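You operate a simulated robot arm through the tools that you are given. There is no shell and no other tool. Be economical: measure what you need, move in short steps, check, and stop when the job is done.

You are at the controls of a simulated robot arm. One attempt, no reset.

TASK
Set both throttles so that the motor makes about 280 rpm each way.
Fine: forward first; no load; shaft at rest before reverse; end with the lever at Stop and the pump on; valves and clamp stay.
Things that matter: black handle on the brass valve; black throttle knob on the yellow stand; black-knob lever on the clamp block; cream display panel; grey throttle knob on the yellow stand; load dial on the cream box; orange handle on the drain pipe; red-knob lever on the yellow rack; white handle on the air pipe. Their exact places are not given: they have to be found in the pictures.

Only the result counts: the job must be done as asked and must still hold three seconds after the hand-in. Knocking over, shifting, dropping, spilling or breaking anything else fails it.

THE ROBOT
A 7-joint arm with a fingered hand on a trunk, on a base that drives. Base frame: it is fixed to the floor where the robot stands at the start and does not move with it; the origin is under the middle of the robot, x ahead of it, y to its left, z up. Readings come in mm, degrees, newtons and seconds.
Its first joint turns from -166.0 to 166.0 degrees. Places, roughly: black handle on the brass valve [800, 200, 800]; black throttle knob on the yellow stand [800, -100, 1000]; black-knob lever on the clamp block [1100, 300, 900]; cream display panel [1000, -300, 900]; grey throttle knob on the yellow stand [700, -100, 1000]; load dial on the cream box [700, 100, 800]; orange handle on the drain pipe [800, 400, 900]; red-knob lever on the yellow rack [900, 0, 1000]; white handle on the air pipe [500, 400, 800]. Payload 3.7 kg.
The tool frame sits at the grasp point between the pads (the TCP): z along the fingers, y along the line on which they close. The tips reach 25 mm beyond it. The gripper opens to 88 mm. The gripper's body begins 29 mm behind the TCP. The gripper is a hand of 5 fingers: y runs from the thumb to the fingers, the wrist lies at [-13, -106, -174] in the tool frame.
Orientation is that of the tool frame in the base frame, as a unit quaternion [x, y, z, w]. With the fingers straight down and the wrist toward the robot, the tool's x, y and z point along [0, 1, 0], [1, 0, 0] and [0, 0, -1] of the base frame.

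THE INTERFACE
- The arm moves only by the tool apply_moves. Its argument "increments" is a list of rows, each an object of numbers (a shift or turn left out is 0): "dx", "dy", "dz": the shift along the tool's x, y, z in mm; "wx", "wy", "wz": the turn, a rotation vector about the tool's x, y, z in degrees. In form: [{"dx": .., "dy": .., "dz": .., "wx": .., "wy": .., "wz": ..}, ...]. A call has 1 to 12 rows; each row shifts and turns the commanded pose from where the row before left it, along the tool's axes as they then stand. Each row takes 0.2 s and may step no farther than 50 mm and 8.6 degrees from the row before; otherwise, the whole call is refused. Where a pose cannot be reached the arm comes as near as it can. A force on the tool above 40 N (or 10 N above the force at the start of the call, whichever is more), or a blocked arm, ends the call early, and 0.2 s more pass. In this call time passes only in rows, and 0.2 s behind the last. The reply holds the time, the measured pose of the TCP, the force on the tool along the base axes, the opening and the grip force, in the units named above and with some noise, with the torque about the TCP (base axes, N m) and any sound that the robot's microphone picked up.
- Cameras (640 x 400 px; columns grow to the right, rows downward): "scene" is now at [186.6, 201.1, 1296.4]; the picture's right is [-0.26, -0.96, 0.00], its down [-0.48, 0.13, -0.87] and it looks along [0.84, -0.23, -0.50] (base axes); focal length 214 px, centre (320, 200). "wrist" rides on the gripper at [59, -79, -105] in the tool frame; the picture's right is [-0.73, 0.32, -0.61], its down [-0.62, -0.68, 0.38] and it looks along [-0.29, 0.66, 0.70] (tool axes); focal length 234 px, centre (320, 200).
- camera(camera): a new picture of that camera. The clock stands still meanwhile.
- steer(legs): drives the robot by 1 to 6 legs, each [ahead, left, turn to the left] in mm, mm and degrees, along the robot's own axes; the way and the turn of a leg run together, so that a leg with both is an arc; at most 1500 mm and 180 degrees a leg. The arm and the cameras ride along, it lands a little off, and it stops where it bumps. It gives what a move gives.
- set_fingers(index, middle, ring, little, thumb_bend, thumb_turn): sets how far each is bent, from 0 (flat) to 1 (curled in); at 0.3 the hand is open as for a grip, at 0.7 the pads meet at the TCP. One left out holds its place. A second passes; each finger stops where it meets its share of the squeeze, and holds until it gets a number again. It is the only way to open and close the hand. It gives what a move gives, with no picture; readings hold the bend of each and the force on index, middle, ring, little, thumb and palm. thumb_turn goes from beside the hand (0) to across from the fingers (1), as for a grip.
- pan_tilt(pan, tilt): turns the head with the scene camera to pan (to the left, within 120 degrees either way) and tilt (down, from -29 to 69), counted from straight ahead of the robot. It gives what a move gives.
- probe_pixels(camera, pixels): for up to 12 pixels [column, row] of the newest picture of that camera ("zoom" is the newest enlarged one), the place [x, y, z] in the base frame of the surface seen there, good to about 2 mm. The clock stands still meanwhile.
- close_up(camera, box): a new picture of the part [left, top, right, bottom] of that camera's present view, enlarged. The clock stands still meanwhile.
- close_job(): hands the job in; it is judged then, once.

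Work in short steps. Measure before you move; look again where a grasp or a placing could have gone wrong, and mend it. You have 80 turns and 48 pictures in all, those below and enlarged ones among them. Open the gripper and draw the arm clear of the work before you hand the job in, unless the task says otherwise.

The tools are called after ">>>" as name(argument=value, ...) on one line, values as JSON. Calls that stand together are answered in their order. apply_moves: Moves the arm, as the interface text tells. Its arguments: {"type":"object","properties":{"increments":{"type":"array","items":{"type":"object","properties":{"dx":{"type":"number"},"dy":{"type":"number"},"dz":{"type":"number"},"wx":{"type":"number"},"wy":{"type":"number"},"wz":{"type":"number"}}}}},"required":["increments"]} The other tools are called the same way: set_fingers (index, middle, ring, little, thumb_bend, thumb_turn) moves the fingers one by one; steer (legs) drives the base; pan_tilt (pan, tilt) turns the head that bears the scene camera; camera (camera) takes a picture; probe_pixels (camera, pixels) gives the place of the surface under pixels of a picture; close_up (camera, box) takes an enlarged picture of a part of a camera's view; close_job () hands the job in.

At the start:

```text
t: 0.0
eef_pos: [782.0, 18.1, 1285.3]
tool_rot: [0.707, 0.707, 0.0, -0.001]
wrist_force: [-0.3, -0.2, -0.1]
torque: [0.01, 0.03, 0.02]
opening: 87.6
grasp_force: 0.1
shape: jaw
bend: [0.3, 0.3, 0.3, 0.3, 0.3, 0.98]
finger forces: [0.0, 0.0, 0.1, 0.0, 0.1, 0.0]
robot x, y, heading: [1.7, -3.7, 0.1]
head pan, tilt: [-15.3, 29.9]
```

scene: 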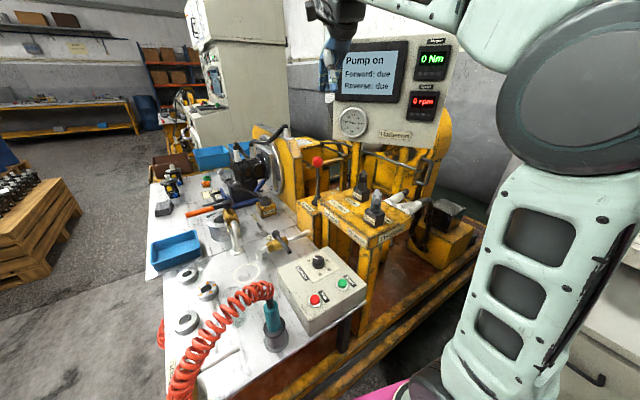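
wrist: 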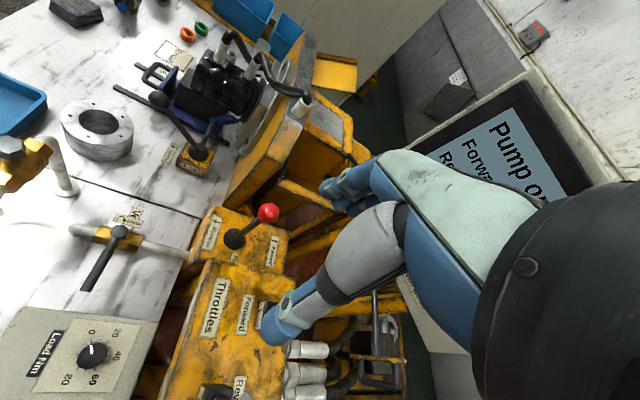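

The panel reads "Pump on, Forward: due, Reverse: due". I enlarge the stand with the throttles and lever, and the load dial.

>>> close_up(camera="scene", box=[280, 130, 440, 250])

>>> close_up(camera="wrist", box=[20, 180, 340, 400])

```text
3.33 times, centred on (360, 190) of scene
```

zoom: 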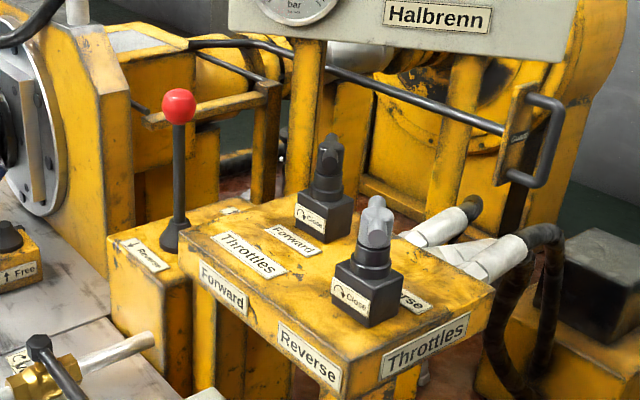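

```text
1.82 times, centred on (180, 290) of wrist
```

zoom: 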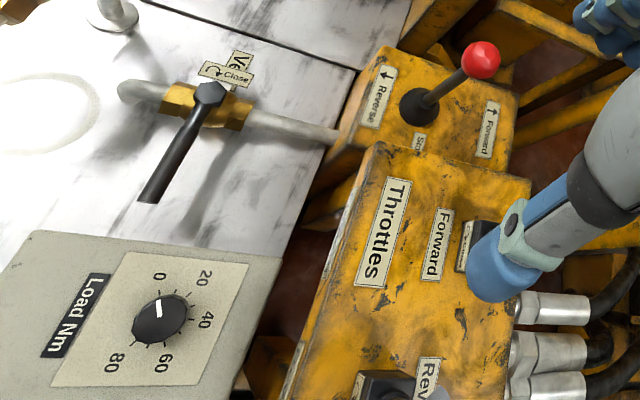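

I measure the lever, its labels and the knobs in both views.

>>> probe_pixels(camera="zoom", pixels=[[482, 60], [417, 105], [376, 97], [488, 130], [419, 140], [385, 60], [515, 105], [160, 320], [157, 306], [480, 225], [385, 230], [430, 160]])

>>> close_up(camera="scene", box=[340, 160, 404, 240])

```text
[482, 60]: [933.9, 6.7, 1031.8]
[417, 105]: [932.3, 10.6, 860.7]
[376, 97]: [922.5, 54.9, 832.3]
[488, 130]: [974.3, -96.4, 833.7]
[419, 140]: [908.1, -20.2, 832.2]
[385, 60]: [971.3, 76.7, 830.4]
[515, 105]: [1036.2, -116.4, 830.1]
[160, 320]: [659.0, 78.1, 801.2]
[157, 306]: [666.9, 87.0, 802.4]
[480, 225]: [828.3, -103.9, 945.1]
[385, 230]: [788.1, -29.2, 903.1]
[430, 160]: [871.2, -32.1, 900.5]
```

```text
5.00 times, centred on (372, 200) of scene
```

zoom: 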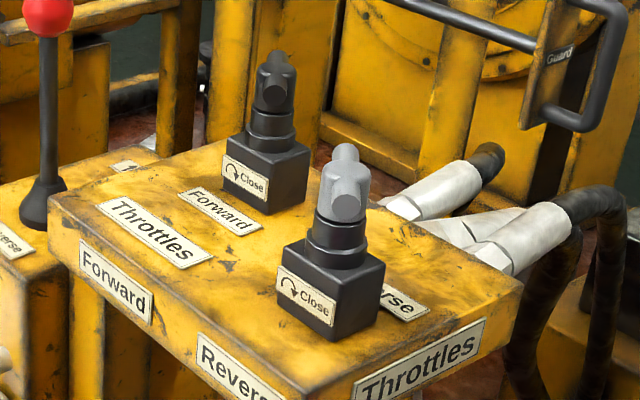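

>>> probe_pixels(camera="zoom", pixels=[[278, 57], [262, 85], [285, 90], [268, 125], [268, 148], [345, 150], [352, 200], [330, 195], [338, 230], [335, 255], [345, 180], [275, 72]])

>>> close_up(camera="scene", box=[300, 10, 460, 150])

```text
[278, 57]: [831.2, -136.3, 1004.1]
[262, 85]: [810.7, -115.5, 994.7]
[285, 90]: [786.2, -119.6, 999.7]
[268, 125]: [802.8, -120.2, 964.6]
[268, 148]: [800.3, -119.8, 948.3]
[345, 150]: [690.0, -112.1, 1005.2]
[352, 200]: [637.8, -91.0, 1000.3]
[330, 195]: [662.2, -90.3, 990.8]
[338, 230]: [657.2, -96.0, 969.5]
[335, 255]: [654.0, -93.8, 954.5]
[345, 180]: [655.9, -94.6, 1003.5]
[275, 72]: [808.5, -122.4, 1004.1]
```

```text
2.86 times, centred on (380, 80) of scene
```

zoom: 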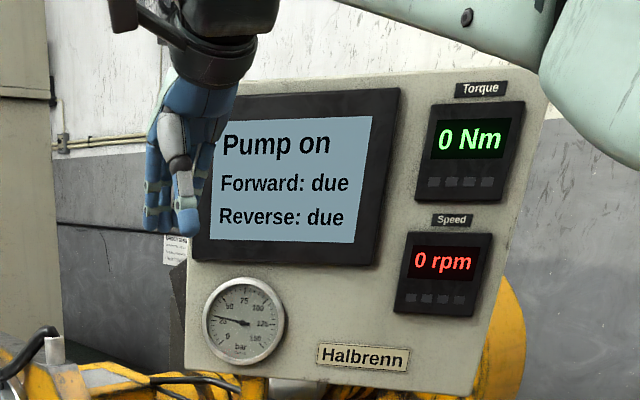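

The lever swings along y (Forward label at y≈-96, Reverse label at y≈+55), with its knob near (939,5,1023). The throttle T-bars lie roughly along x. I yaw the hand 90° so it closes along base y, up here in clear air.

>>> apply_moves(increments=[{"wz": 8.2}, {"wz": 8.2}, {"wz": 8.2}, {"wz": 8.2}, {"wz": 8.2}, {"wz": 8.2}, {"wz": 8.2}, {"wz": 8.2}, {"wz": 8.2}, {"wz": 8.2}, {"wz": 8.0}])

>>> camera(camera="scene")

>>> camera(camera="wrist")

```text
t: 2.4
eef_pos: [781.7, 12.6, 1283.2]
tool_rot: [1.0, 0.012, -0.003, -0.005]
wrist_force: [-0.4, -2.7, 0.3]
torque: [0.23, -0.04, 0.0]
opening: 88.0
grasp_force: 0.0
shape: jaw
bend: [0.3, 0.3, 0.3, 0.3, 0.3, 0.98]
finger forces: [0.1, 0.0, 0.0, 0.0, 0.1, 0.0]
out of reach, approached as far as the arm can: row 11
robot x, y, heading: [1.0, 0.6, 0.2]
head pan, tilt: [-15.3, 29.9]
```

```text
41 pictures are left
```

scene: 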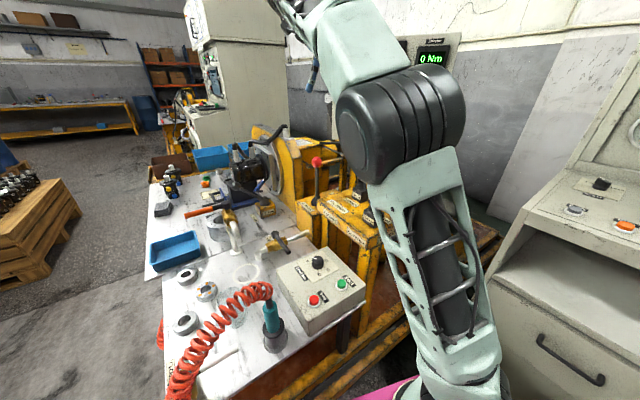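

```text
40 pictures are left
```

wrist: 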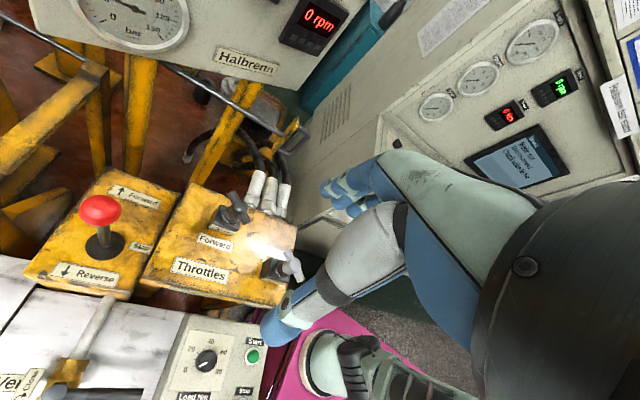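

The wrist view now shows the speed readout. I re-probe the lever labels to be sure of its swing direction, and re-probe the knobs.

>>> probe_pixels(camera="wrist", pixels=[[100, 208], [105, 242], [90, 275], [132, 196], [142, 248], [27, 275], [118, 298], [108, 172], [230, 213], [215, 240], [200, 268], [232, 198]])

>>> close_up(camera="wrist", box=[20, 140, 340, 340])

```text
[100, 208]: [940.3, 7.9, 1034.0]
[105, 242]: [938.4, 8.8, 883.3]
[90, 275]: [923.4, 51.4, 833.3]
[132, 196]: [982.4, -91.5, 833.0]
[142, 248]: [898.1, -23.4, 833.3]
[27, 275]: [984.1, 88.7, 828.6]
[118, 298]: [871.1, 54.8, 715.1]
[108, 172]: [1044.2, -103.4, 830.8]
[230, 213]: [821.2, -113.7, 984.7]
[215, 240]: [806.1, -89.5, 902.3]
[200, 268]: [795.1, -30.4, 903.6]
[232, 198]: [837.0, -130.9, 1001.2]
```

```text
2.00 times, centred on (180, 240) of wrist
```

zoom: 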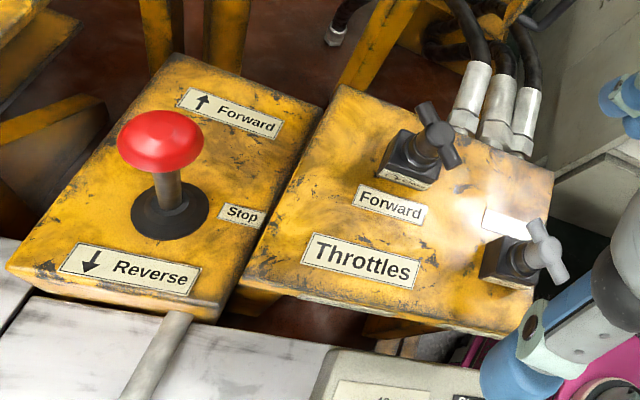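

The rack is turned about 19°: the forward throw runs along about (0.35,-0.94). I turn the hand back 19° so its closing line follows the throw.

>>> apply_moves(increments=[{"wz": -6.5}, {"wz": -6.5}, {"wz": -6.5}])

>>> probe_pixels(camera="zoom", pixels=[[428, 106], [436, 130], [452, 158], [538, 225], [548, 245], [560, 275], [195, 98], [255, 122], [80, 262], [190, 285], [160, 140], [140, 190]])

```text
t: 3.2
eef_pos: [783.6, 16.5, 1281.3]
tool_rot: [0.985, 0.171, -0.001, 0.0]
wrist_force: [0.3, -0.6, -0.3]
torque: [-0.04, 0.0, 0.0]
opening: 87.9
grasp_force: 0.0
shape: jaw
bend: [0.3, 0.3, 0.3, 0.3, 0.3, 0.98]
finger forces: [0.1, 0.0, 0.0, 0.0, 0.1, 0.0]
robot x, y, heading: [-1.9, 1.5, 0.1]
head pan, tilt: [-15.3, 29.9]
```

```text
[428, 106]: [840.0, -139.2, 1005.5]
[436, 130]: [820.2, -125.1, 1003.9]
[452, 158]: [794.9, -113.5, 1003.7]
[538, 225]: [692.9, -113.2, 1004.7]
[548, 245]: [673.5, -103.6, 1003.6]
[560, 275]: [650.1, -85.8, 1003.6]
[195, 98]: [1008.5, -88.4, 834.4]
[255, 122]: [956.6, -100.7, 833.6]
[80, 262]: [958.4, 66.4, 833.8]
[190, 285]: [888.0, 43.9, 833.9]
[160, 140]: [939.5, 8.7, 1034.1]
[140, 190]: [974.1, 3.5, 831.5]
```

Next I travel to above the red knob (939,8) and down to TCP z≈1115.

>>> apply_moves(increments=[{"dx": 36, "dy": 15}, {"dx": 36, "dy": 15}, {"dx": 36, "dy": 15}, {"dx": 36, "dy": 15}, {"dz": 42}, {"dz": 42}, {"dz": 42}, {"dz": 40}])

>>> camera(camera="wrist")

```text
t: 5.0
eef_pos: [916.8, -2.5, 1086.2]
tool_rot: [0.986, 0.169, 0.001, 0.0]
wrist_force: [0.0, -0.8, -0.2]
torque: [-0.02, -0.01, -0.04]
opening: 87.8
grasp_force: 0.0
shape: jaw
bend: [0.3, 0.3, 0.3, 0.3, 0.3, 0.98]
finger forces: [0.0, 0.0, 0.0, 0.0, 0.0, 0.0]
out of reach, approached as far as the arm can: row 3, 4
robot x, y, heading: [-0.6, 1.3, 0.0]
head pan, tilt: [-15.3, 29.9]
```

```text
38 pictures are left
```

wrist: 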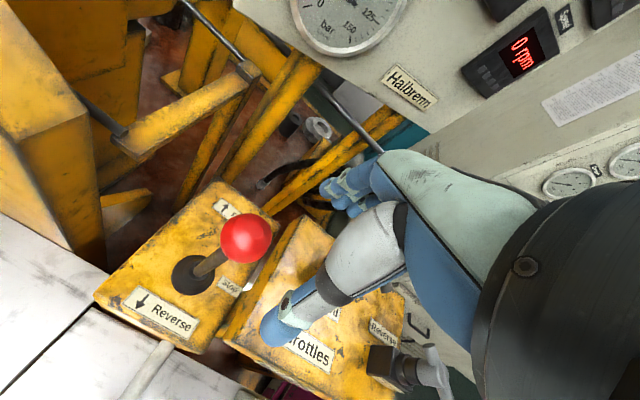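

The TCP is at (917,-2.5,1086); the arm was short of reach higher up. I shift to directly above the knob at this height.

>>> apply_moves(increments=[{"dx": 13, "dy": -1}, {"dx": 12, "dy": -1}])

>>> close_up(camera="scene", box=[260, 80, 420, 220])

```text
t: 5.6
eef_pos: [939.6, 8.7, 1086.7]
tool_rot: [0.986, 0.169, 0.001, 0.001]
wrist_force: [0.2, -0.5, 0.8]
torque: [-0.03, 0.03, -0.03]
opening: 88.1
grasp_force: 0.1
shape: jaw
bend: [0.3, 0.3, 0.3, 0.3, 0.3, 0.98]
finger forces: [0.1, 0.0, 0.0, 0.0, 0.0, 0.1]
robot x, y, heading: [1.4, -2.2, 0.2]
head pan, tilt: [-15.3, 29.9]
```

```text
2.86 times, centred on (340, 150) of scene
```

zoom: 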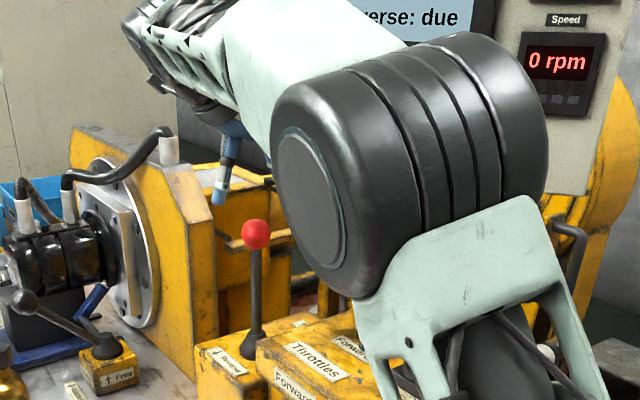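

The hand hovers above the red knob, with a finger showing at (228,165) of the zoom. I descend so the knob sits between thumb and fingers.

>>> apply_moves(increments=[{"dz": 16}, {"dz": 16}, {"dz": 15}, {"dz": 14}])

>>> camera(camera="wrist")

>>> close_up(camera="scene", box=[260, 80, 420, 220])

```text
t: 6.6
eef_pos: [939.3, 9.4, 1024.4]
tool_rot: [0.986, 0.17, 0.001, 0.001]
wrist_force: [0.3, 0.6, -0.5]
torque: [-0.01, -0.02, 0.01]
opening: 88.2
grasp_force: 0.1
shape: jaw
bend: [0.3, 0.3, 0.3, 0.3, 0.3, 0.98]
finger forces: [0.0, 0.0, 0.0, 0.0, 0.0, 0.1]
robot x, y, heading: [1.5, 0.2, 0.0]
head pan, tilt: [-15.3, 29.9]
```

```text
36 pictures are left
```

wrist: 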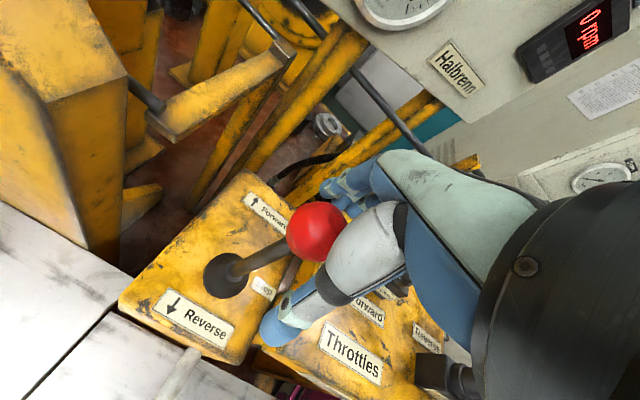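

```text
2.86 times, centred on (340, 150) of scene
```

zoom: 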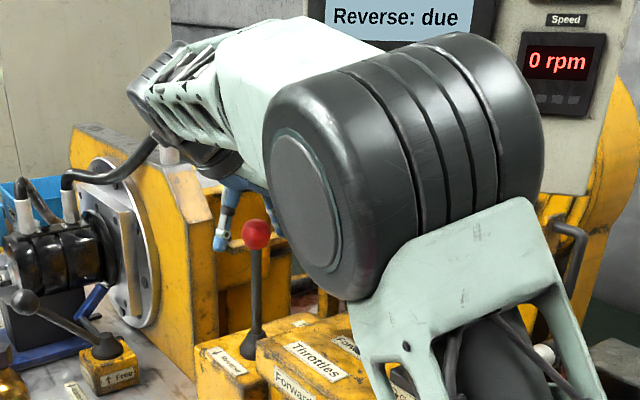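

The red knob sits between thumb and fingers. I cage it loosely.

>>> set_fingers(index=0.52, middle=0.52, ring=0.52, little=0.52, thumb_bend=0.52)

>>> camera(camera="wrist")

```text
t: 7.6
eef_pos: [939.9, 9.4, 1026.1]
tool_rot: [0.986, 0.169, 0.0, 0.0]
wrist_force: [0.4, -1.5, -0.3]
torque: [-0.01, -0.03, 0.01]
opening: 41.0
grasp_force: 1.1
shape: fingers
bend: [0.49, 0.52, 0.52, 0.52, 0.52, 0.98]
finger forces: [2.3, 0.0, 0.0, 0.1, 0.0, 0.0]
robot x, y, heading: [-1.3, 4.0, 0.1]
head pan, tilt: [-15.3, 29.9]
```

```text
34 pictures are left
```

wrist: 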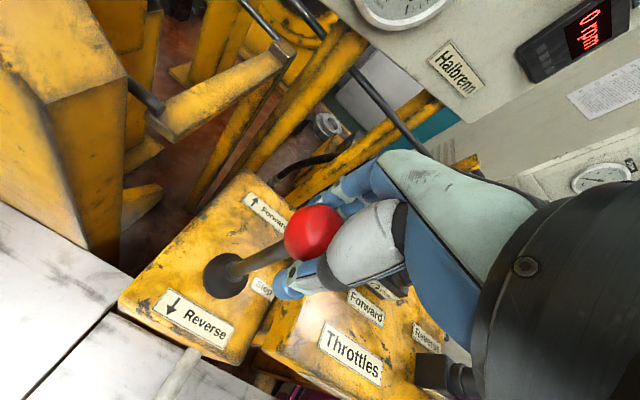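

The index finger touches the knob lightly. Now I push toward Forward (tool +y), lowering slightly along the arc.

>>> apply_moves(increments=[{"dy": 12}, {"dy": 12}, {"dy": 12, "dz": 2}, {"dy": 12, "dz": 3}, {"dy": 10, "dz": 4}])

>>> camera(camera="wrist")

```text
t: 8.8
eef_pos: [958.2, -45.8, 1016.7]
tool_rot: [0.985, 0.171, 0.0, 0.0]
wrist_force: [-0.4, 0.2, 0.0]
torque: [-0.02, -0.01, -0.01]
opening: 38.7
grasp_force: 0.6
shape: fingers
bend: [0.52, 0.52, 0.52, 0.52, 0.51, 0.97]
finger forces: [0.0, 0.0, 0.0, 0.1, 0.6, 0.0]
robot x, y, heading: [0.1, 2.2, -0.0]
head pan, tilt: [-15.3, 29.9]
```

```text
33 pictures are left
```

wrist: 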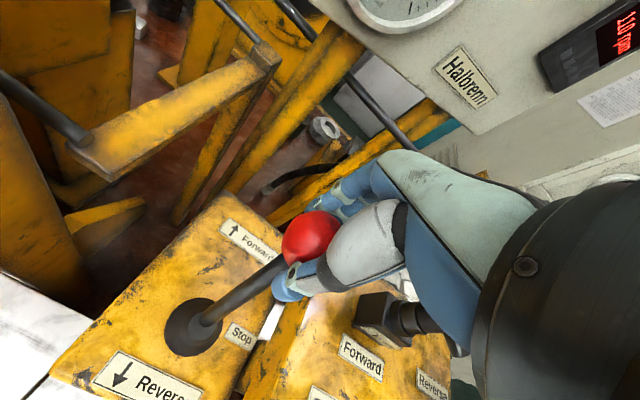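

The lever is moving and the speed is rising. I keep pushing gently to find its end position.

>>> apply_moves(increments=[{"dy": 10, "dz": 4}, {"dy": 8, "dz": 4}])

>>> close_up(camera="scene", box=[260, 0, 500, 200])

```text
t: 9.4
eef_pos: [964.1, -63.5, 1008.7]
tool_rot: [0.986, 0.169, 0.0, 0.0]
wrist_force: [0.5, -0.7, -0.5]
torque: [0.02, 0.03, 0.02]
opening: 37.8
grasp_force: 0.5
shape: fingers
bend: [0.52, 0.52, 0.52, 0.52, 0.52, 0.97]
finger forces: [0.4, 0.0, 0.0, 0.1, 0.0, 0.0]
robot x, y, heading: [0.3, 1.7, -0.3]
head pan, tilt: [-15.3, 29.9]
```

```text
2.00 times, centred on (380, 100) of scene
```

zoom: 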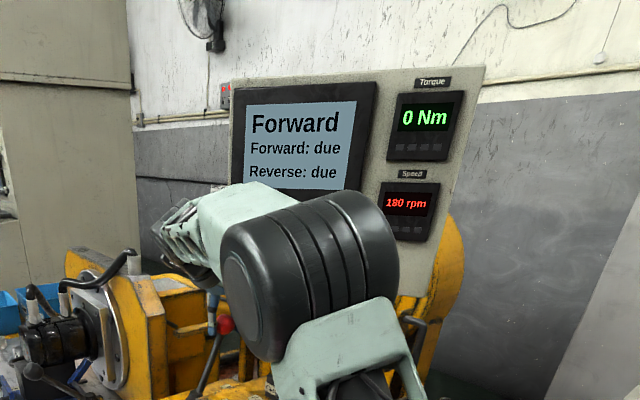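

The panel shows "Forward", 180 rpm and still settling. I push a touch more to check the end stop.

>>> apply_moves(increments=[{"dy": 8, "dz": 3}, {"dy": 6, "dz": 2}, {}, {}])

>>> close_up(camera="scene", box=[260, 20, 420, 220])

>>> camera(camera="wrist")

```text
t: 10.4
eef_pos: [970.4, -76.5, 1005.3]
tool_rot: [0.985, 0.17, 0.001, 0.0]
wrist_force: [-2.1, 7.7, 7.2]
torque: [0.22, 0.05, 0.01]
opening: 45.8
grasp_force: 3.8
shape: fingers
bend: [0.52, 0.52, 0.52, 0.52, 0.47, 0.97]
finger forces: [0.0, 0.1, 0.0, 0.0, 8.6, 0.1]
robot x, y, heading: [1.7, 1.3, 0.1]
head pan, tilt: [-15.3, 29.9]
```

```text
2.00 times, centred on (340, 120) of scene
```

zoom: 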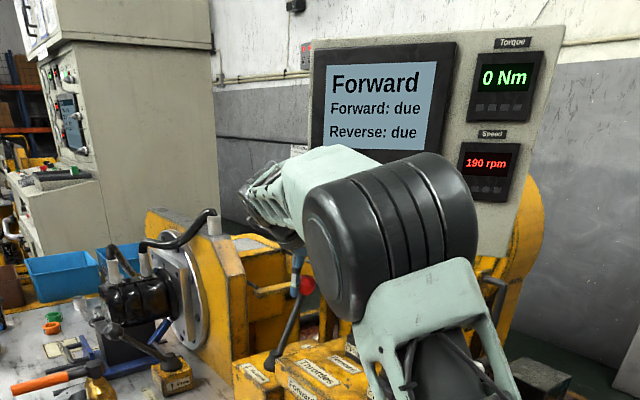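

```text
30 pictures are left
```

wrist: 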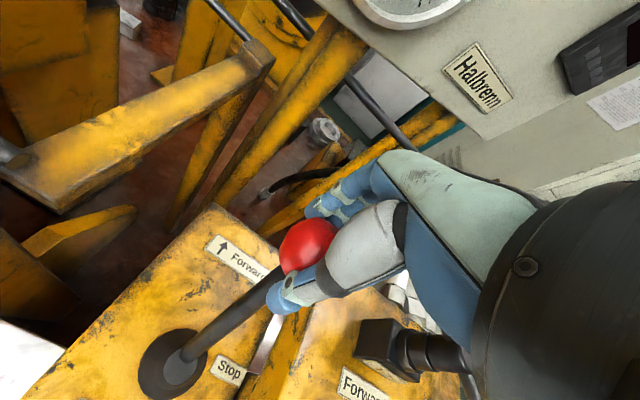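

End stop reached (thumb 8.6 N) and the motor holds 190 rpm. The forward throttle therefore has to be opened (counter-clockwise). I release and lift off the lever.

>>> apply_moves(increments=[{"dy": -7}])

>>> set_fingers(index=0.3, middle=0.3, ring=0.3, little=0.3, thumb_bend=0.3)

>>> apply_moves(increments=[{"dz": -25}, {"dz": -40}, {"dz": -40}, {"dz": -40}])

>>> camera(camera="scene")

```text
t: 10.8
eef_pos: [965.9, -70.1, 1003.7]
tool_rot: [0.986, 0.169, 0.0, 0.0]
wrist_force: [-0.3, 1.2, 1.2]
torque: [0.05, 0.0, 0.02]
opening: 40.7
grasp_force: 1.1
shape: fingers
bend: [0.52, 0.52, 0.52, 0.52, 0.5, 0.97]
finger forces: [0.0, 0.0, 0.0, 0.0, 2.1, 0.0]
robot x, y, heading: [3.7, 1.7, 0.3]
head pan, tilt: [-15.3, 29.9]
```

```text
t: 11.8
eef_pos: [966.5, -68.5, 1002.6]
tool_rot: [0.986, 0.169, 0.001, 0.0]
wrist_force: [-0.2, -0.6, -1.1]
torque: [-0.01, 0.0, 0.0]
opening: 84.4
grasp_force: 0.0
shape: fingers
bend: [0.3, 0.3, 0.3, 0.3, 0.3, 0.97]
finger forces: [0.0, 0.0, 0.1, 0.0, 0.1, 0.0]
robot x, y, heading: [1.4, -0.0, -0.1]
head pan, tilt: [-15.3, 29.9]
```

```text
t: 12.8
eef_pos: [967.5, -70.3, 1148.6]
tool_rot: [0.985, 0.17, 0.0, 0.0]
wrist_force: [0.0, 0.8, -0.2]
torque: [0.0, -0.01, -0.01]
opening: 84.5
grasp_force: 0.0
shape: fingers
bend: [0.3, 0.3, 0.3, 0.3, 0.3, 0.97]
finger forces: [0.0, 0.0, 0.0, 0.1, 0.0, 0.1]
robot x, y, heading: [2.1, -0.5, -0.0]
head pan, tilt: [-15.3, 29.9]
```

```text
29 pictures are left
```

scene: 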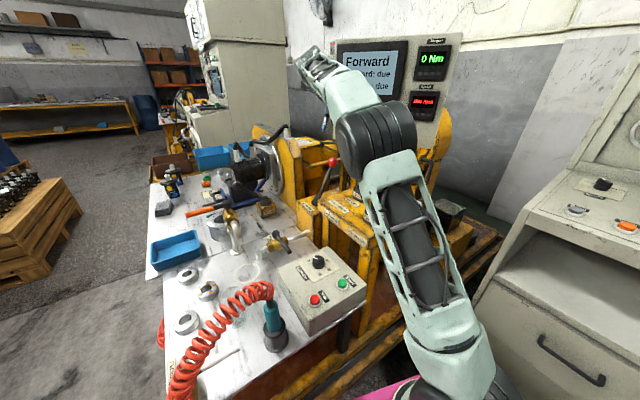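

The lever stays in Forward (knob at scene (333,162)). I move above the black throttle (815,-126) and turn the hand so its fingers run along -10°.

>>> apply_moves(increments=[{"dx": -40.6}, {"dx": -40.6}, {"dx": -40.6}, {"dx": -40.6, "dy": 2}, {"wz": 7.5}, {"wz": 7.5}, {"wz": 7.5}, {"wz": 7.5}])

>>> camera(camera="wrist")

```text
t: 14.6
eef_pos: [813.9, -125.5, 1148.9]
tool_rot: [0.996, -0.093, 0.002, 0.0]
wrist_force: [0.4, -0.6, -1.0]
torque: [0.02, 0.02, -0.05]
opening: 84.6
grasp_force: 0.1
shape: fingers
bend: [0.3, 0.3, 0.3, 0.3, 0.3, 0.97]
finger forces: [0.1, 0.0, 0.0, 0.0, 0.1, 0.0]
robot x, y, heading: [-1.4, 1.9, -0.0]
head pan, tilt: [-15.3, 29.9]
```

```text
28 pictures are left
```

wrist: 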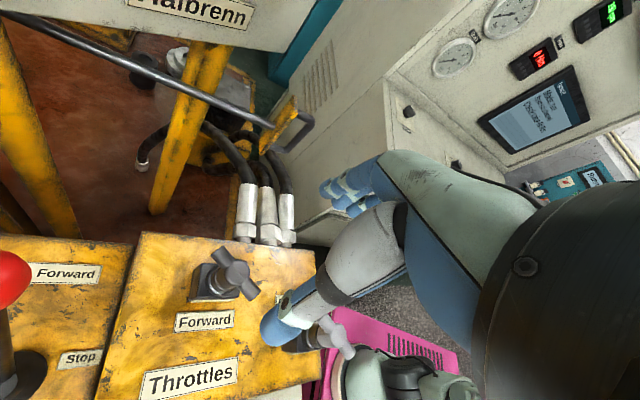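

Reachable. I rotate toward the bar's own angle (-30°) and look from the scene camera.

>>> apply_moves(increments=[{"wz": 7}, {"wz": 7}, {"wz": 5}])

>>> close_up(camera="scene", box=[280, 20, 460, 240])

```text
t: 15.4
eef_pos: [815.0, -126.9, 1150.4]
tool_rot: [0.967, -0.256, 0.001, 0.001]
wrist_force: [0.4, 0.8, 0.5]
torque: [0.02, 0.02, -0.02]
opening: 84.6
grasp_force: 0.1
shape: fingers
bend: [0.3, 0.3, 0.3, 0.3, 0.3, 0.97]
finger forces: [0.1, 0.0, 0.0, 0.0, 0.0, 0.0]
robot x, y, heading: [-4.1, -1.3, -0.2]
head pan, tilt: [-15.3, 29.9]
```

```text
1.82 times, centred on (370, 130) of scene
```

zoom: 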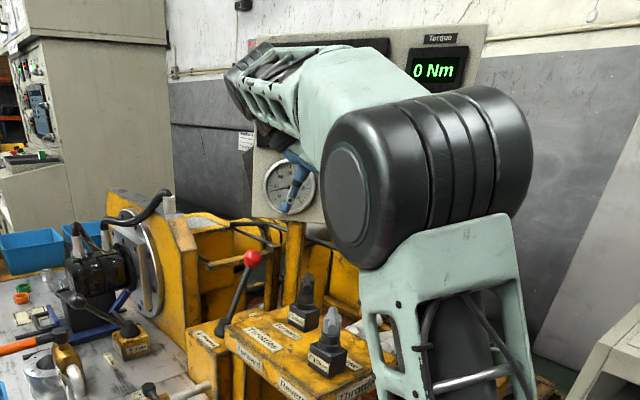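

Aligned at -30°. I descend onto the black T-bar (top z≈1004) to TCP z≈996.

>>> apply_moves(increments=[{"dz": 40}, {"dz": 40}, {"dz": 30}, {"dz": 24}, {"dz": 20}])

>>> camera(camera="wrist")

>>> close_up(camera="scene", box=[280, 20, 460, 240])

```text
t: 16.6
eef_pos: [814.2, -125.6, 996.8]
tool_rot: [0.967, -0.254, 0.001, -0.001]
wrist_force: [-0.2, 0.6, 0.5]
torque: [0.04, 0.02, -0.02]
opening: 84.6
grasp_force: 0.2
shape: fingers
bend: [0.3, 0.3, 0.3, 0.3, 0.3, 0.97]
finger forces: [0.0, 0.0, 0.0, 0.1, 0.0, 0.0]
robot x, y, heading: [0.8, -1.4, 0.0]
head pan, tilt: [-15.3, 29.9]
```

```text
26 pictures are left
```

wrist: 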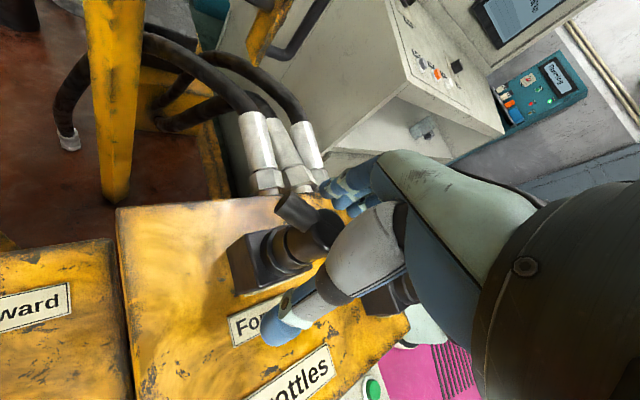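

```text
1.82 times, centred on (370, 130) of scene
```

zoom: 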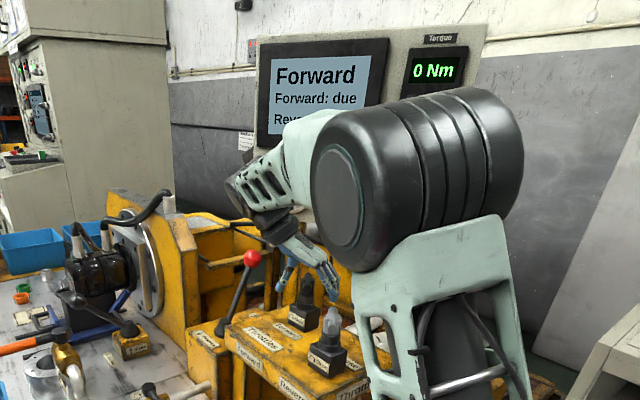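

Fingers straddle the bar. I close on it.

>>> set_fingers(index=0.64, middle=0.64, ring=0.64, little=0.64, thumb_bend=0.64)

>>> camera(camera="wrist")

```text
t: 17.6
eef_pos: [814.3, -126.3, 996.2]
tool_rot: [0.967, -0.255, 0.0, 0.0]
wrist_force: [-2.4, -2.5, 0.0]
torque: [-0.05, 0.08, -0.02]
opening: 23.4
grasp_force: 4.3
shape: fingers
bend: [0.57, 0.62, 0.64, 0.64, 0.6, 0.97]
finger forces: [4.1, 1.7, 0.1, 0.0, 2.2, 0.0]
robot x, y, heading: [2.8, 2.5, -0.1]
head pan, tilt: [-15.3, 29.9]
```

```text
24 pictures are left
```

wrist: 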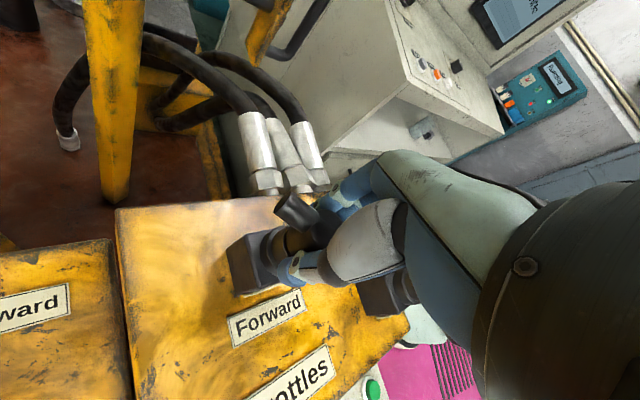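

The bar is held by index, middle and thumb. I turn counter-clockwise (open) by 14°.

>>> apply_moves(increments=[{"wz": -5}, {"wz": -5}, {"wz": -4}, {}])

>>> camera(camera="scene")

>>> camera(camera="wrist")

```text
t: 18.6
eef_pos: [814.1, -125.6, 995.5]
tool_rot: [0.991, -0.135, 0.0, -0.001]
wrist_force: [-8.6, -2.3, 2.7]
torque: [-0.03, 0.23, -0.15]
opening: 23.4
grasp_force: 6.4
shape: fingers
bend: [0.56, 0.62, 0.64, 0.64, 0.61, 0.96]
finger forces: [4.7, 5.5, 0.1, 0.1, 2.4, 0.1]
robot x, y, heading: [-0.9, -1.4, 0.0]
head pan, tilt: [-15.3, 29.9]
```

```text
23 pictures are left
```

scene: 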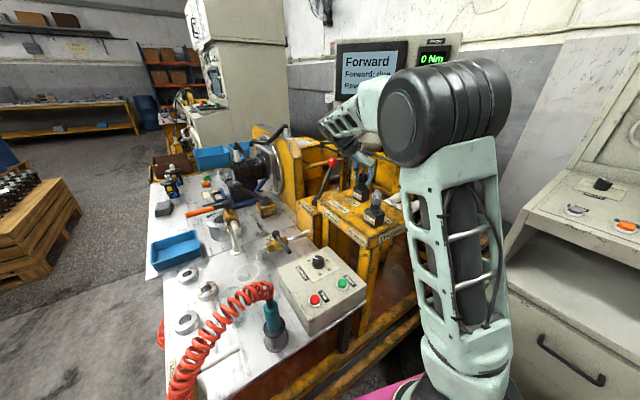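

```text
22 pictures are left
```

wrist: 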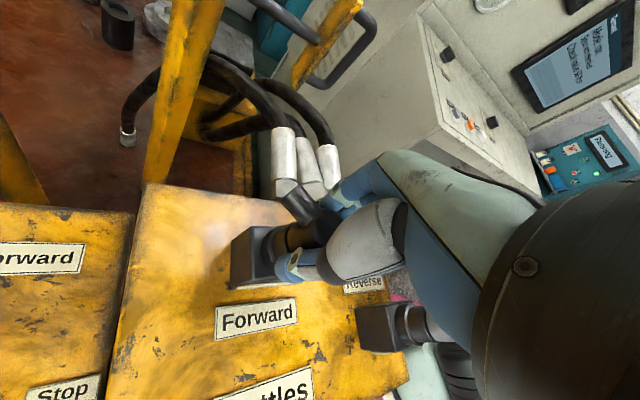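

The elbow hides the speed readout, so I release, lift and move aside to read it.

>>> set_fingers(index=0.3, middle=0.3, ring=0.3, little=0.3, thumb_bend=0.3)

>>> apply_moves(increments=[{"dz": -40}, {"dz": -45}, {"dz": -45}, {"dx": 40, "dy": -30}, {"dx": 40, "dy": -30}, {"dx": 30, "dy": -10}])

>>> camera(camera="scene")

```text
t: 19.6
eef_pos: [813.4, -125.5, 995.0]
tool_rot: [0.991, -0.134, 0.0, 0.001]
wrist_force: [0.0, 0.8, -0.4]
torque: [-0.04, -0.01, 0.01]
opening: 84.4
grasp_force: 0.0
shape: fingers
bend: [0.3, 0.3, 0.3, 0.3, 0.3, 0.97]
finger forces: [0.0, 0.1, 0.0, 0.0, 0.0, 0.0]
robot x, y, heading: [-2.8, -0.0, -0.1]
head pan, tilt: [-15.3, 29.9]
```

```text
t: 21.0
eef_pos: [938.3, -89.0, 1126.0]
tool_rot: [0.991, -0.135, 0.002, 0.0]
wrist_force: [-0.7, -0.3, 1.3]
torque: [0.02, -0.05, 0.0]
opening: 84.6
grasp_force: 0.1
shape: fingers
bend: [0.3, 0.3, 0.3, 0.3, 0.3, 0.97]
finger forces: [0.0, 0.1, 0.1, 0.0, 0.1, 0.1]
robot x, y, heading: [0.0, -2.0, -0.0]
head pan, tilt: [-15.3, 29.9]
```

```text
21 pictures are left
```

scene: 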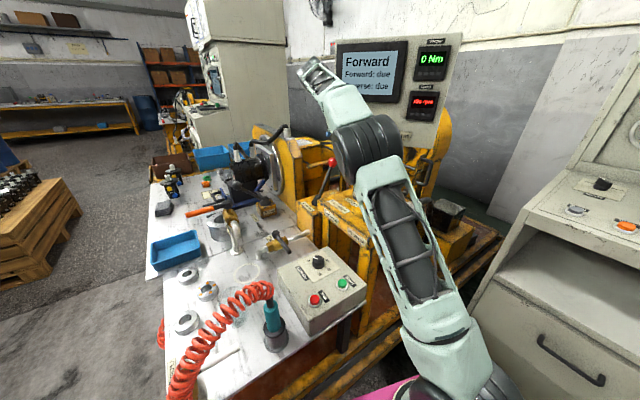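

The readout is visible; I enlarge it, along with the stand, to read the speed and new bar angle.

>>> close_up(camera="scene", box=[400, 80, 450, 120])

>>> close_up(camera="wrist", box=[0, 200, 320, 400])

```text
10.00 times, centred on (425, 100) of scene
```

zoom: 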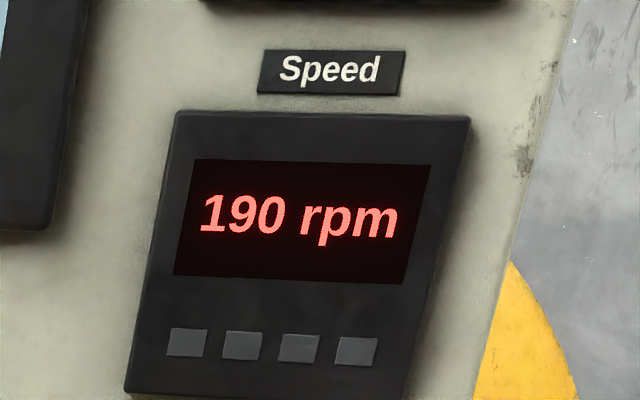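

```text
2.00 times, centred on (160, 300) of wrist
```

zoom: 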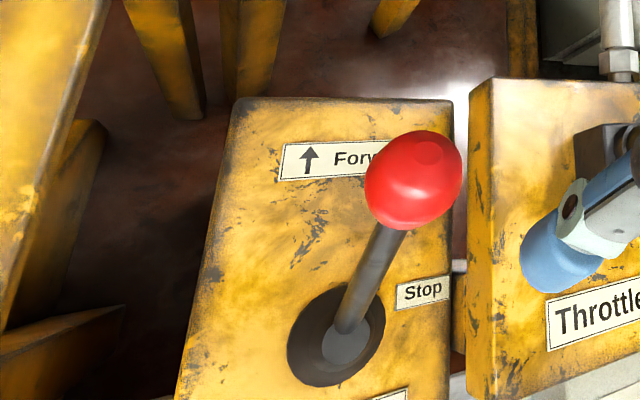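

Speed is still 190 rpm. I go back above the stand to see whether the bar turned at all.

>>> apply_moves(increments=[{"dx": -30, "dy": 10}, {"dx": -40, "dy": 30}, {"dx": -40, "dy": 30}, {"dz": -20}])

>>> close_up(camera="wrist", box=[160, 200, 400, 360])

```text
t: 22.0
eef_pos: [813.9, -126.2, 1143.8]
tool_rot: [0.991, -0.135, 0.0, 0.0]
wrist_force: [0.0, 0.0, -0.3]
torque: [0.0, 0.04, 0.0]
opening: 84.7
grasp_force: 0.0
shape: fingers
bend: [0.3, 0.3, 0.3, 0.3, 0.3, 0.97]
finger forces: [0.0, 0.0, 0.1, 0.0, 0.0, 0.0]
robot x, y, heading: [-0.6, -1.6, 0.3]
head pan, tilt: [-15.3, 29.9]
```

```text
2.50 times, centred on (280, 280) of wrist
```

zoom: 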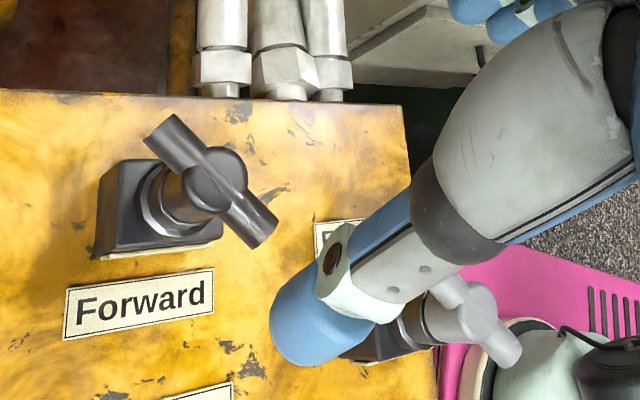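

>>> probe_pixels(camera="zoom", pixels=[[165, 135], [180, 152], [195, 168], [240, 208], [255, 225], [210, 180], [448, 288], [505, 345], [75, 330], [205, 307]])

```text
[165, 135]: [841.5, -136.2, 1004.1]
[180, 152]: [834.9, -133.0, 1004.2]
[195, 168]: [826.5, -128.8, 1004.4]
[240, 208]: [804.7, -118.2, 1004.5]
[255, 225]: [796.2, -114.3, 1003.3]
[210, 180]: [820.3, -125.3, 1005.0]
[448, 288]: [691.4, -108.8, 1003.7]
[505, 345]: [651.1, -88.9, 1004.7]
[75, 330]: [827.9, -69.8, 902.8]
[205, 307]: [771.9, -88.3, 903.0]
```

The bar has not turned (still about -27°, centre (819,-125)); the grip was too weak. I realign on its centre and descend again for a firm grip.

>>> apply_moves(increments=[{"wz": 6}, {"wz": 5.5}, {"dx": 4, "dy": -3}, {"dz": 40}, {"dz": 40}, {"dz": 40}, {"dz": 31}])

>>> set_fingers(index=0.95, middle=0.95, ring=0.95, little=0.95, thumb_bend=0.95)

>>> camera(camera="wrist")

```text
t: 23.6
eef_pos: [820.7, -124.8, 993.8]
tool_rot: [0.973, -0.233, 0.002, -0.001]
wrist_force: [1.5, -0.3, 0.1]
torque: [-0.02, 0.0, 0.02]
opening: 84.4
grasp_force: 0.1
shape: fingers
bend: [0.3, 0.3, 0.3, 0.3, 0.3, 0.97]
finger forces: [0.0, 0.1, 0.0, 0.1, 0.1, 0.0]
robot x, y, heading: [1.9, -1.1, 0.5]
head pan, tilt: [-15.3, 29.9]
```

```text
t: 24.6
eef_pos: [819.4, -123.2, 993.1]
tool_rot: [0.972, -0.234, 0.0, 0.0]
wrist_force: [-6.7, 0.9, -12.7]
torque: [-0.19, -0.25, 0.13]
opening: 18.1
grasp_force: 32.8
shape: fingers
bend: [0.53, 0.57, 0.73, 0.95, 0.69, 0.96]
finger forces: [12.8, 12.1, 18.4, 0.0, 22.1, 0.0]
robot x, y, heading: [1.3, -1.7, -0.0]
head pan, tilt: [-15.3, 29.9]
```

```text
17 pictures are left
```

wrist: 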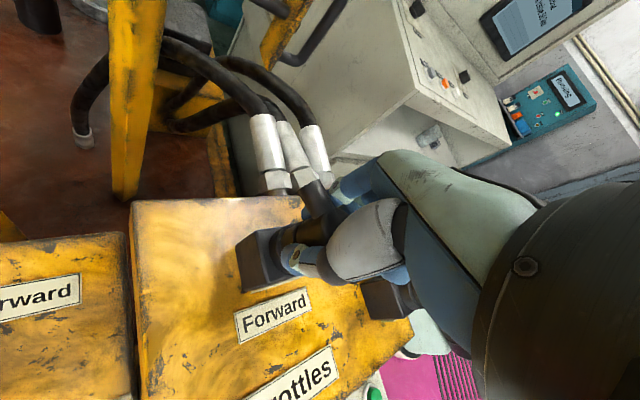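

Firm grip now (thumb 22 N). I turn counter-clockwise 24° and watch the torque.

>>> apply_moves(increments=[{"wz": -6}, {"wz": -6}, {"wz": -6}, {"wz": -6}, {}])

>>> camera(camera="wrist")

```text
t: 25.8
eef_pos: [818.7, -125.2, 992.1]
tool_rot: [1.0, -0.027, -0.001, 0.0]
wrist_force: [-20.9, 1.1, -24.3]
torque: [-0.44, 0.24, -0.41]
opening: 5.0
grasp_force: 38.6
shape: fingers
bend: [0.55, 0.6, 0.73, 0.95, 0.84, 0.91]
finger forces: [12.0, 20.1, 20.7, 0.0, 23.0, 0.1]
robot x, y, heading: [-0.5, -0.1, -0.1]
head pan, tilt: [-15.3, 29.9]
```

```text
16 pictures are left
```

wrist: 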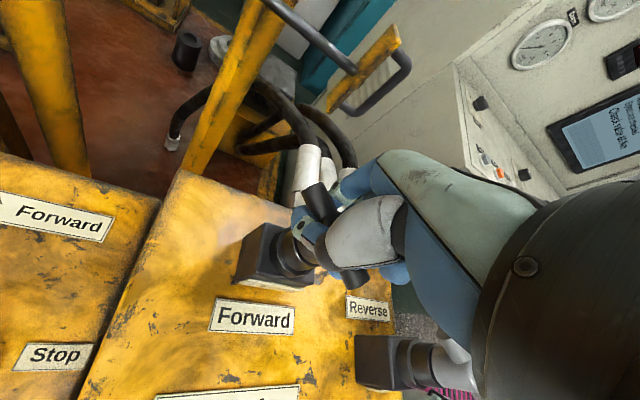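

>>> probe_pixels(camera="wrist", pixels=[[312, 190], [318, 200], [325, 212], [350, 280], [355, 288], [333, 195]])

```text
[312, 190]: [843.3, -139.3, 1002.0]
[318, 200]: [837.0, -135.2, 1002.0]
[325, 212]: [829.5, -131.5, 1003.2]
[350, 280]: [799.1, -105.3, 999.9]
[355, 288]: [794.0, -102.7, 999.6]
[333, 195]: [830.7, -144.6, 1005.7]
```

The twist only slid the fingers (bar now about -37°), because finger flexing is too soft. I release and lift, then turn to the starting yaw so I can push a bar end with the stiff side of the closed fingers.

>>> set_fingers(index=0.3, middle=0.3, ring=0.3, little=0.3, thumb_bend=0.3)

>>> apply_moves(increments=[{"dz": -40}, {"dz": -40}, {"dz": -30}])

>>> apply_moves(increments=[{"wz": -8.5}, {"wz": -8.5}, {"wz": -8.5}, {"wz": -8.5}, {"wz": -8.5}, {"wz": -8.5}, {"wz": -8.5}, {"wz": -8.5}, {"wz": -8.5}, {"wz": -8.5}, {"wz": -8.4}])

>>> set_fingers(index=0.68, middle=0.68, ring=0.68, little=0.68, thumb_bend=0.68)

>>> camera(camera="scene")

```text
t: 26.8
eef_pos: [819.9, -125.9, 992.1]
tool_rot: [1.0, -0.026, 0.001, 0.0]
wrist_force: [0.5, 0.8, -0.1]
torque: [0.0, 0.01, -0.01]
opening: 84.5
grasp_force: 0.1
shape: fingers
bend: [0.3, 0.3, 0.3, 0.31, 0.3, 0.97]
finger forces: [0.0, 0.1, 0.1, 0.0, 0.1, 0.0]
robot x, y, heading: [0.7, 3.5, -0.0]
head pan, tilt: [-15.3, 29.9]
```

```text
t: 27.6
eef_pos: [818.2, -125.6, 1103.0]
tool_rot: [1.0, -0.026, 0.0, 0.001]
wrist_force: [-0.1, 0.1, -0.1]
torque: [0.0, -0.02, 0.02]
opening: 84.4
grasp_force: 0.0
shape: fingers
bend: [0.3, 0.3, 0.3, 0.3, 0.3, 0.97]
finger forces: [0.0, 0.0, 0.0, 0.1, 0.0, 0.0]
robot x, y, heading: [0.2, -1.9, -0.1]
head pan, tilt: [-15.3, 29.9]
```

```text
t: 30.0
eef_pos: [820.4, -123.0, 1103.8]
tool_rot: [0.705, 0.709, 0.001, 0.001]
wrist_force: [0.1, -0.1, -0.4]
torque: [-0.02, 0.0, 0.02]
opening: 84.5
grasp_force: 0.1
shape: fingers
bend: [0.3, 0.3, 0.3, 0.3, 0.3, 0.97]
finger forces: [0.0, 0.0, 0.0, 0.1, 0.1, 0.0]
robot x, y, heading: [2.9, 0.3, 0.2]
head pan, tilt: [-15.3, 29.9]
```

```text
t: 31.0
eef_pos: [819.6, -125.5, 1104.1]
tool_rot: [0.705, 0.71, 0.0, 0.0]
wrist_force: [0.0, -0.1, 0.4]
torque: [-0.02, -0.01, -0.06]
opening: 3.1
grasp_force: 0.0
shape: fingers
bend: [0.68, 0.68, 0.68, 0.68, 0.68, 0.97]
finger forces: [0.1, 0.0, 0.0, 0.0, 0.1, 0.1]
robot x, y, heading: [0.7, -1.4, -0.0]
head pan, tilt: [-15.3, 29.9]
```

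```text
15 pictures are left
```

scene: 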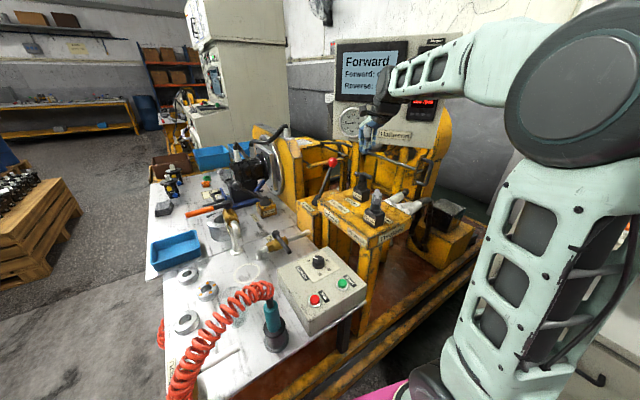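

This yaw gives the scene camera a clear view of both the readout (425,103) and the knobs. I zoom on both together.

>>> close_up(camera="scene", box=[330, 85, 450, 205])

```text
3.33 times, centred on (390, 145) of scene
```

zoom: 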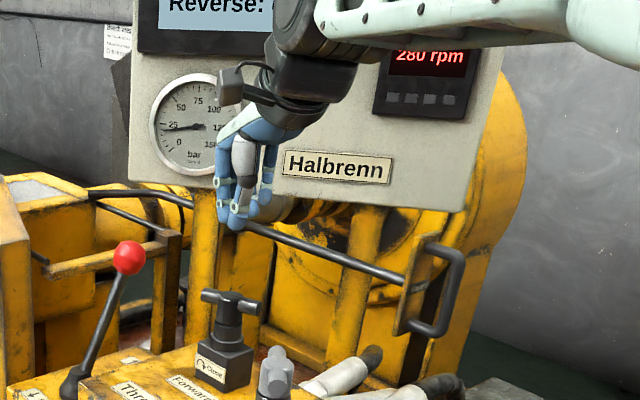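

The readout now looks like 280 rpm; the bar visibly turned. I probe its angle and shift the hand up and left, out of the way, to read everything clearly.

>>> probe_pixels(camera="zoom", pixels=[[207, 293], [230, 297], [254, 302]])

>>> apply_moves(increments=[{"dz": -40, "dx": 20}, {"dz": -40, "dx": 40}, {"dz": -20, "dx": 40}, {"dx": 35}])

>>> close_up(camera="scene", box=[320, 30, 470, 130])

```text
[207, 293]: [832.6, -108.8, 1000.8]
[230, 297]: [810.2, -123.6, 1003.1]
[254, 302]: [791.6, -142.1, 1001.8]
```

```text
refused: row 2 steps farther than a row can; nothing moved
```

```text
4.00 times, centred on (395, 80) of scene
```

zoom: 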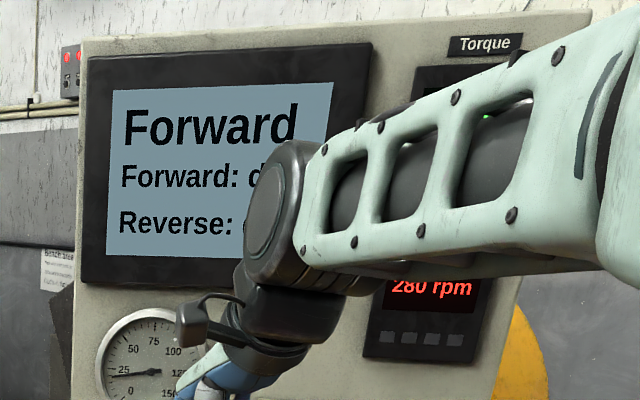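

The panel reads 280 rpm forward with the bar now at about +39°. Next I yaw back to the lever orientation while rising a little, with the hand opened.

>>> set_fingers(index=0.3, middle=0.3, ring=0.3, little=0.3, thumb_bend=0.3)

>>> apply_moves(increments=[{"wz": 7.86, "dz": -5}, {"wz": 7.86, "dz": -5}, {"wz": 7.86}, {"wz": 7.86}, {"wz": 7.86}, {"wz": 7.86}, {"wz": 7.86}, {"wz": 7.86}, {"wz": 7.86}])

```text
t: 32.0
eef_pos: [819.2, -123.7, 1103.3]
tool_rot: [0.705, 0.709, -0.001, 0.0]
wrist_force: [0.3, 1.0, 0.4]
torque: [0.03, 0.02, 0.0]
opening: 84.5
grasp_force: 0.1
shape: fingers
bend: [0.3, 0.3, 0.3, 0.3, 0.3, 0.97]
finger forces: [0.0, 0.1, 0.1, 0.0, 0.1, 0.0]
robot x, y, heading: [2.0, -1.7, 0.1]
head pan, tilt: [-15.3, 29.9]
```

```text
t: 34.0
eef_pos: [819.6, -124.6, 1113.2]
tool_rot: [0.986, 0.169, -0.001, 0.001]
wrist_force: [0.0, 1.2, -0.1]
torque: [-0.03, -0.03, -0.04]
opening: 84.4
grasp_force: 0.1
shape: fingers
bend: [0.3, 0.3, 0.3, 0.3, 0.3, 0.97]
finger forces: [0.0, 0.0, 0.0, 0.0, 0.0, 0.0]
robot x, y, heading: [-0.4, -0.2, -0.1]
head pan, tilt: [-15.3, 29.9]
```

Moving above the lever knob at (967,-69) in its Forward position.

>>> apply_moves(increments=[{"dx": 39.5}, {"dx": 39.5}, {"dx": 39.5, "dy": -3}, {"dx": 39}, {}])

>>> close_up(camera="scene", box=[310, 30, 470, 210])

```text
t: 35.2
eef_pos: [967.2, -69.5, 1112.4]
tool_rot: [0.985, 0.171, -0.001, -0.001]
wrist_force: [-0.2, 0.5, -0.4]
torque: [0.01, 0.02, 0.0]
opening: 84.6
grasp_force: 0.0
shape: fingers
bend: [0.3, 0.3, 0.3, 0.3, 0.3, 0.97]
finger forces: [0.0, 0.1, 0.0, 0.0, 0.1, 0.0]
robot x, y, heading: [1.4, -0.6, 0.1]
head pan, tilt: [-15.3, 29.9]
```

```text
2.22 times, centred on (390, 120) of scene
```

zoom: 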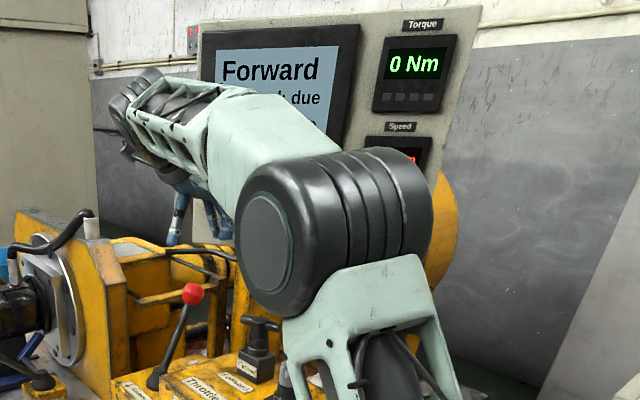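

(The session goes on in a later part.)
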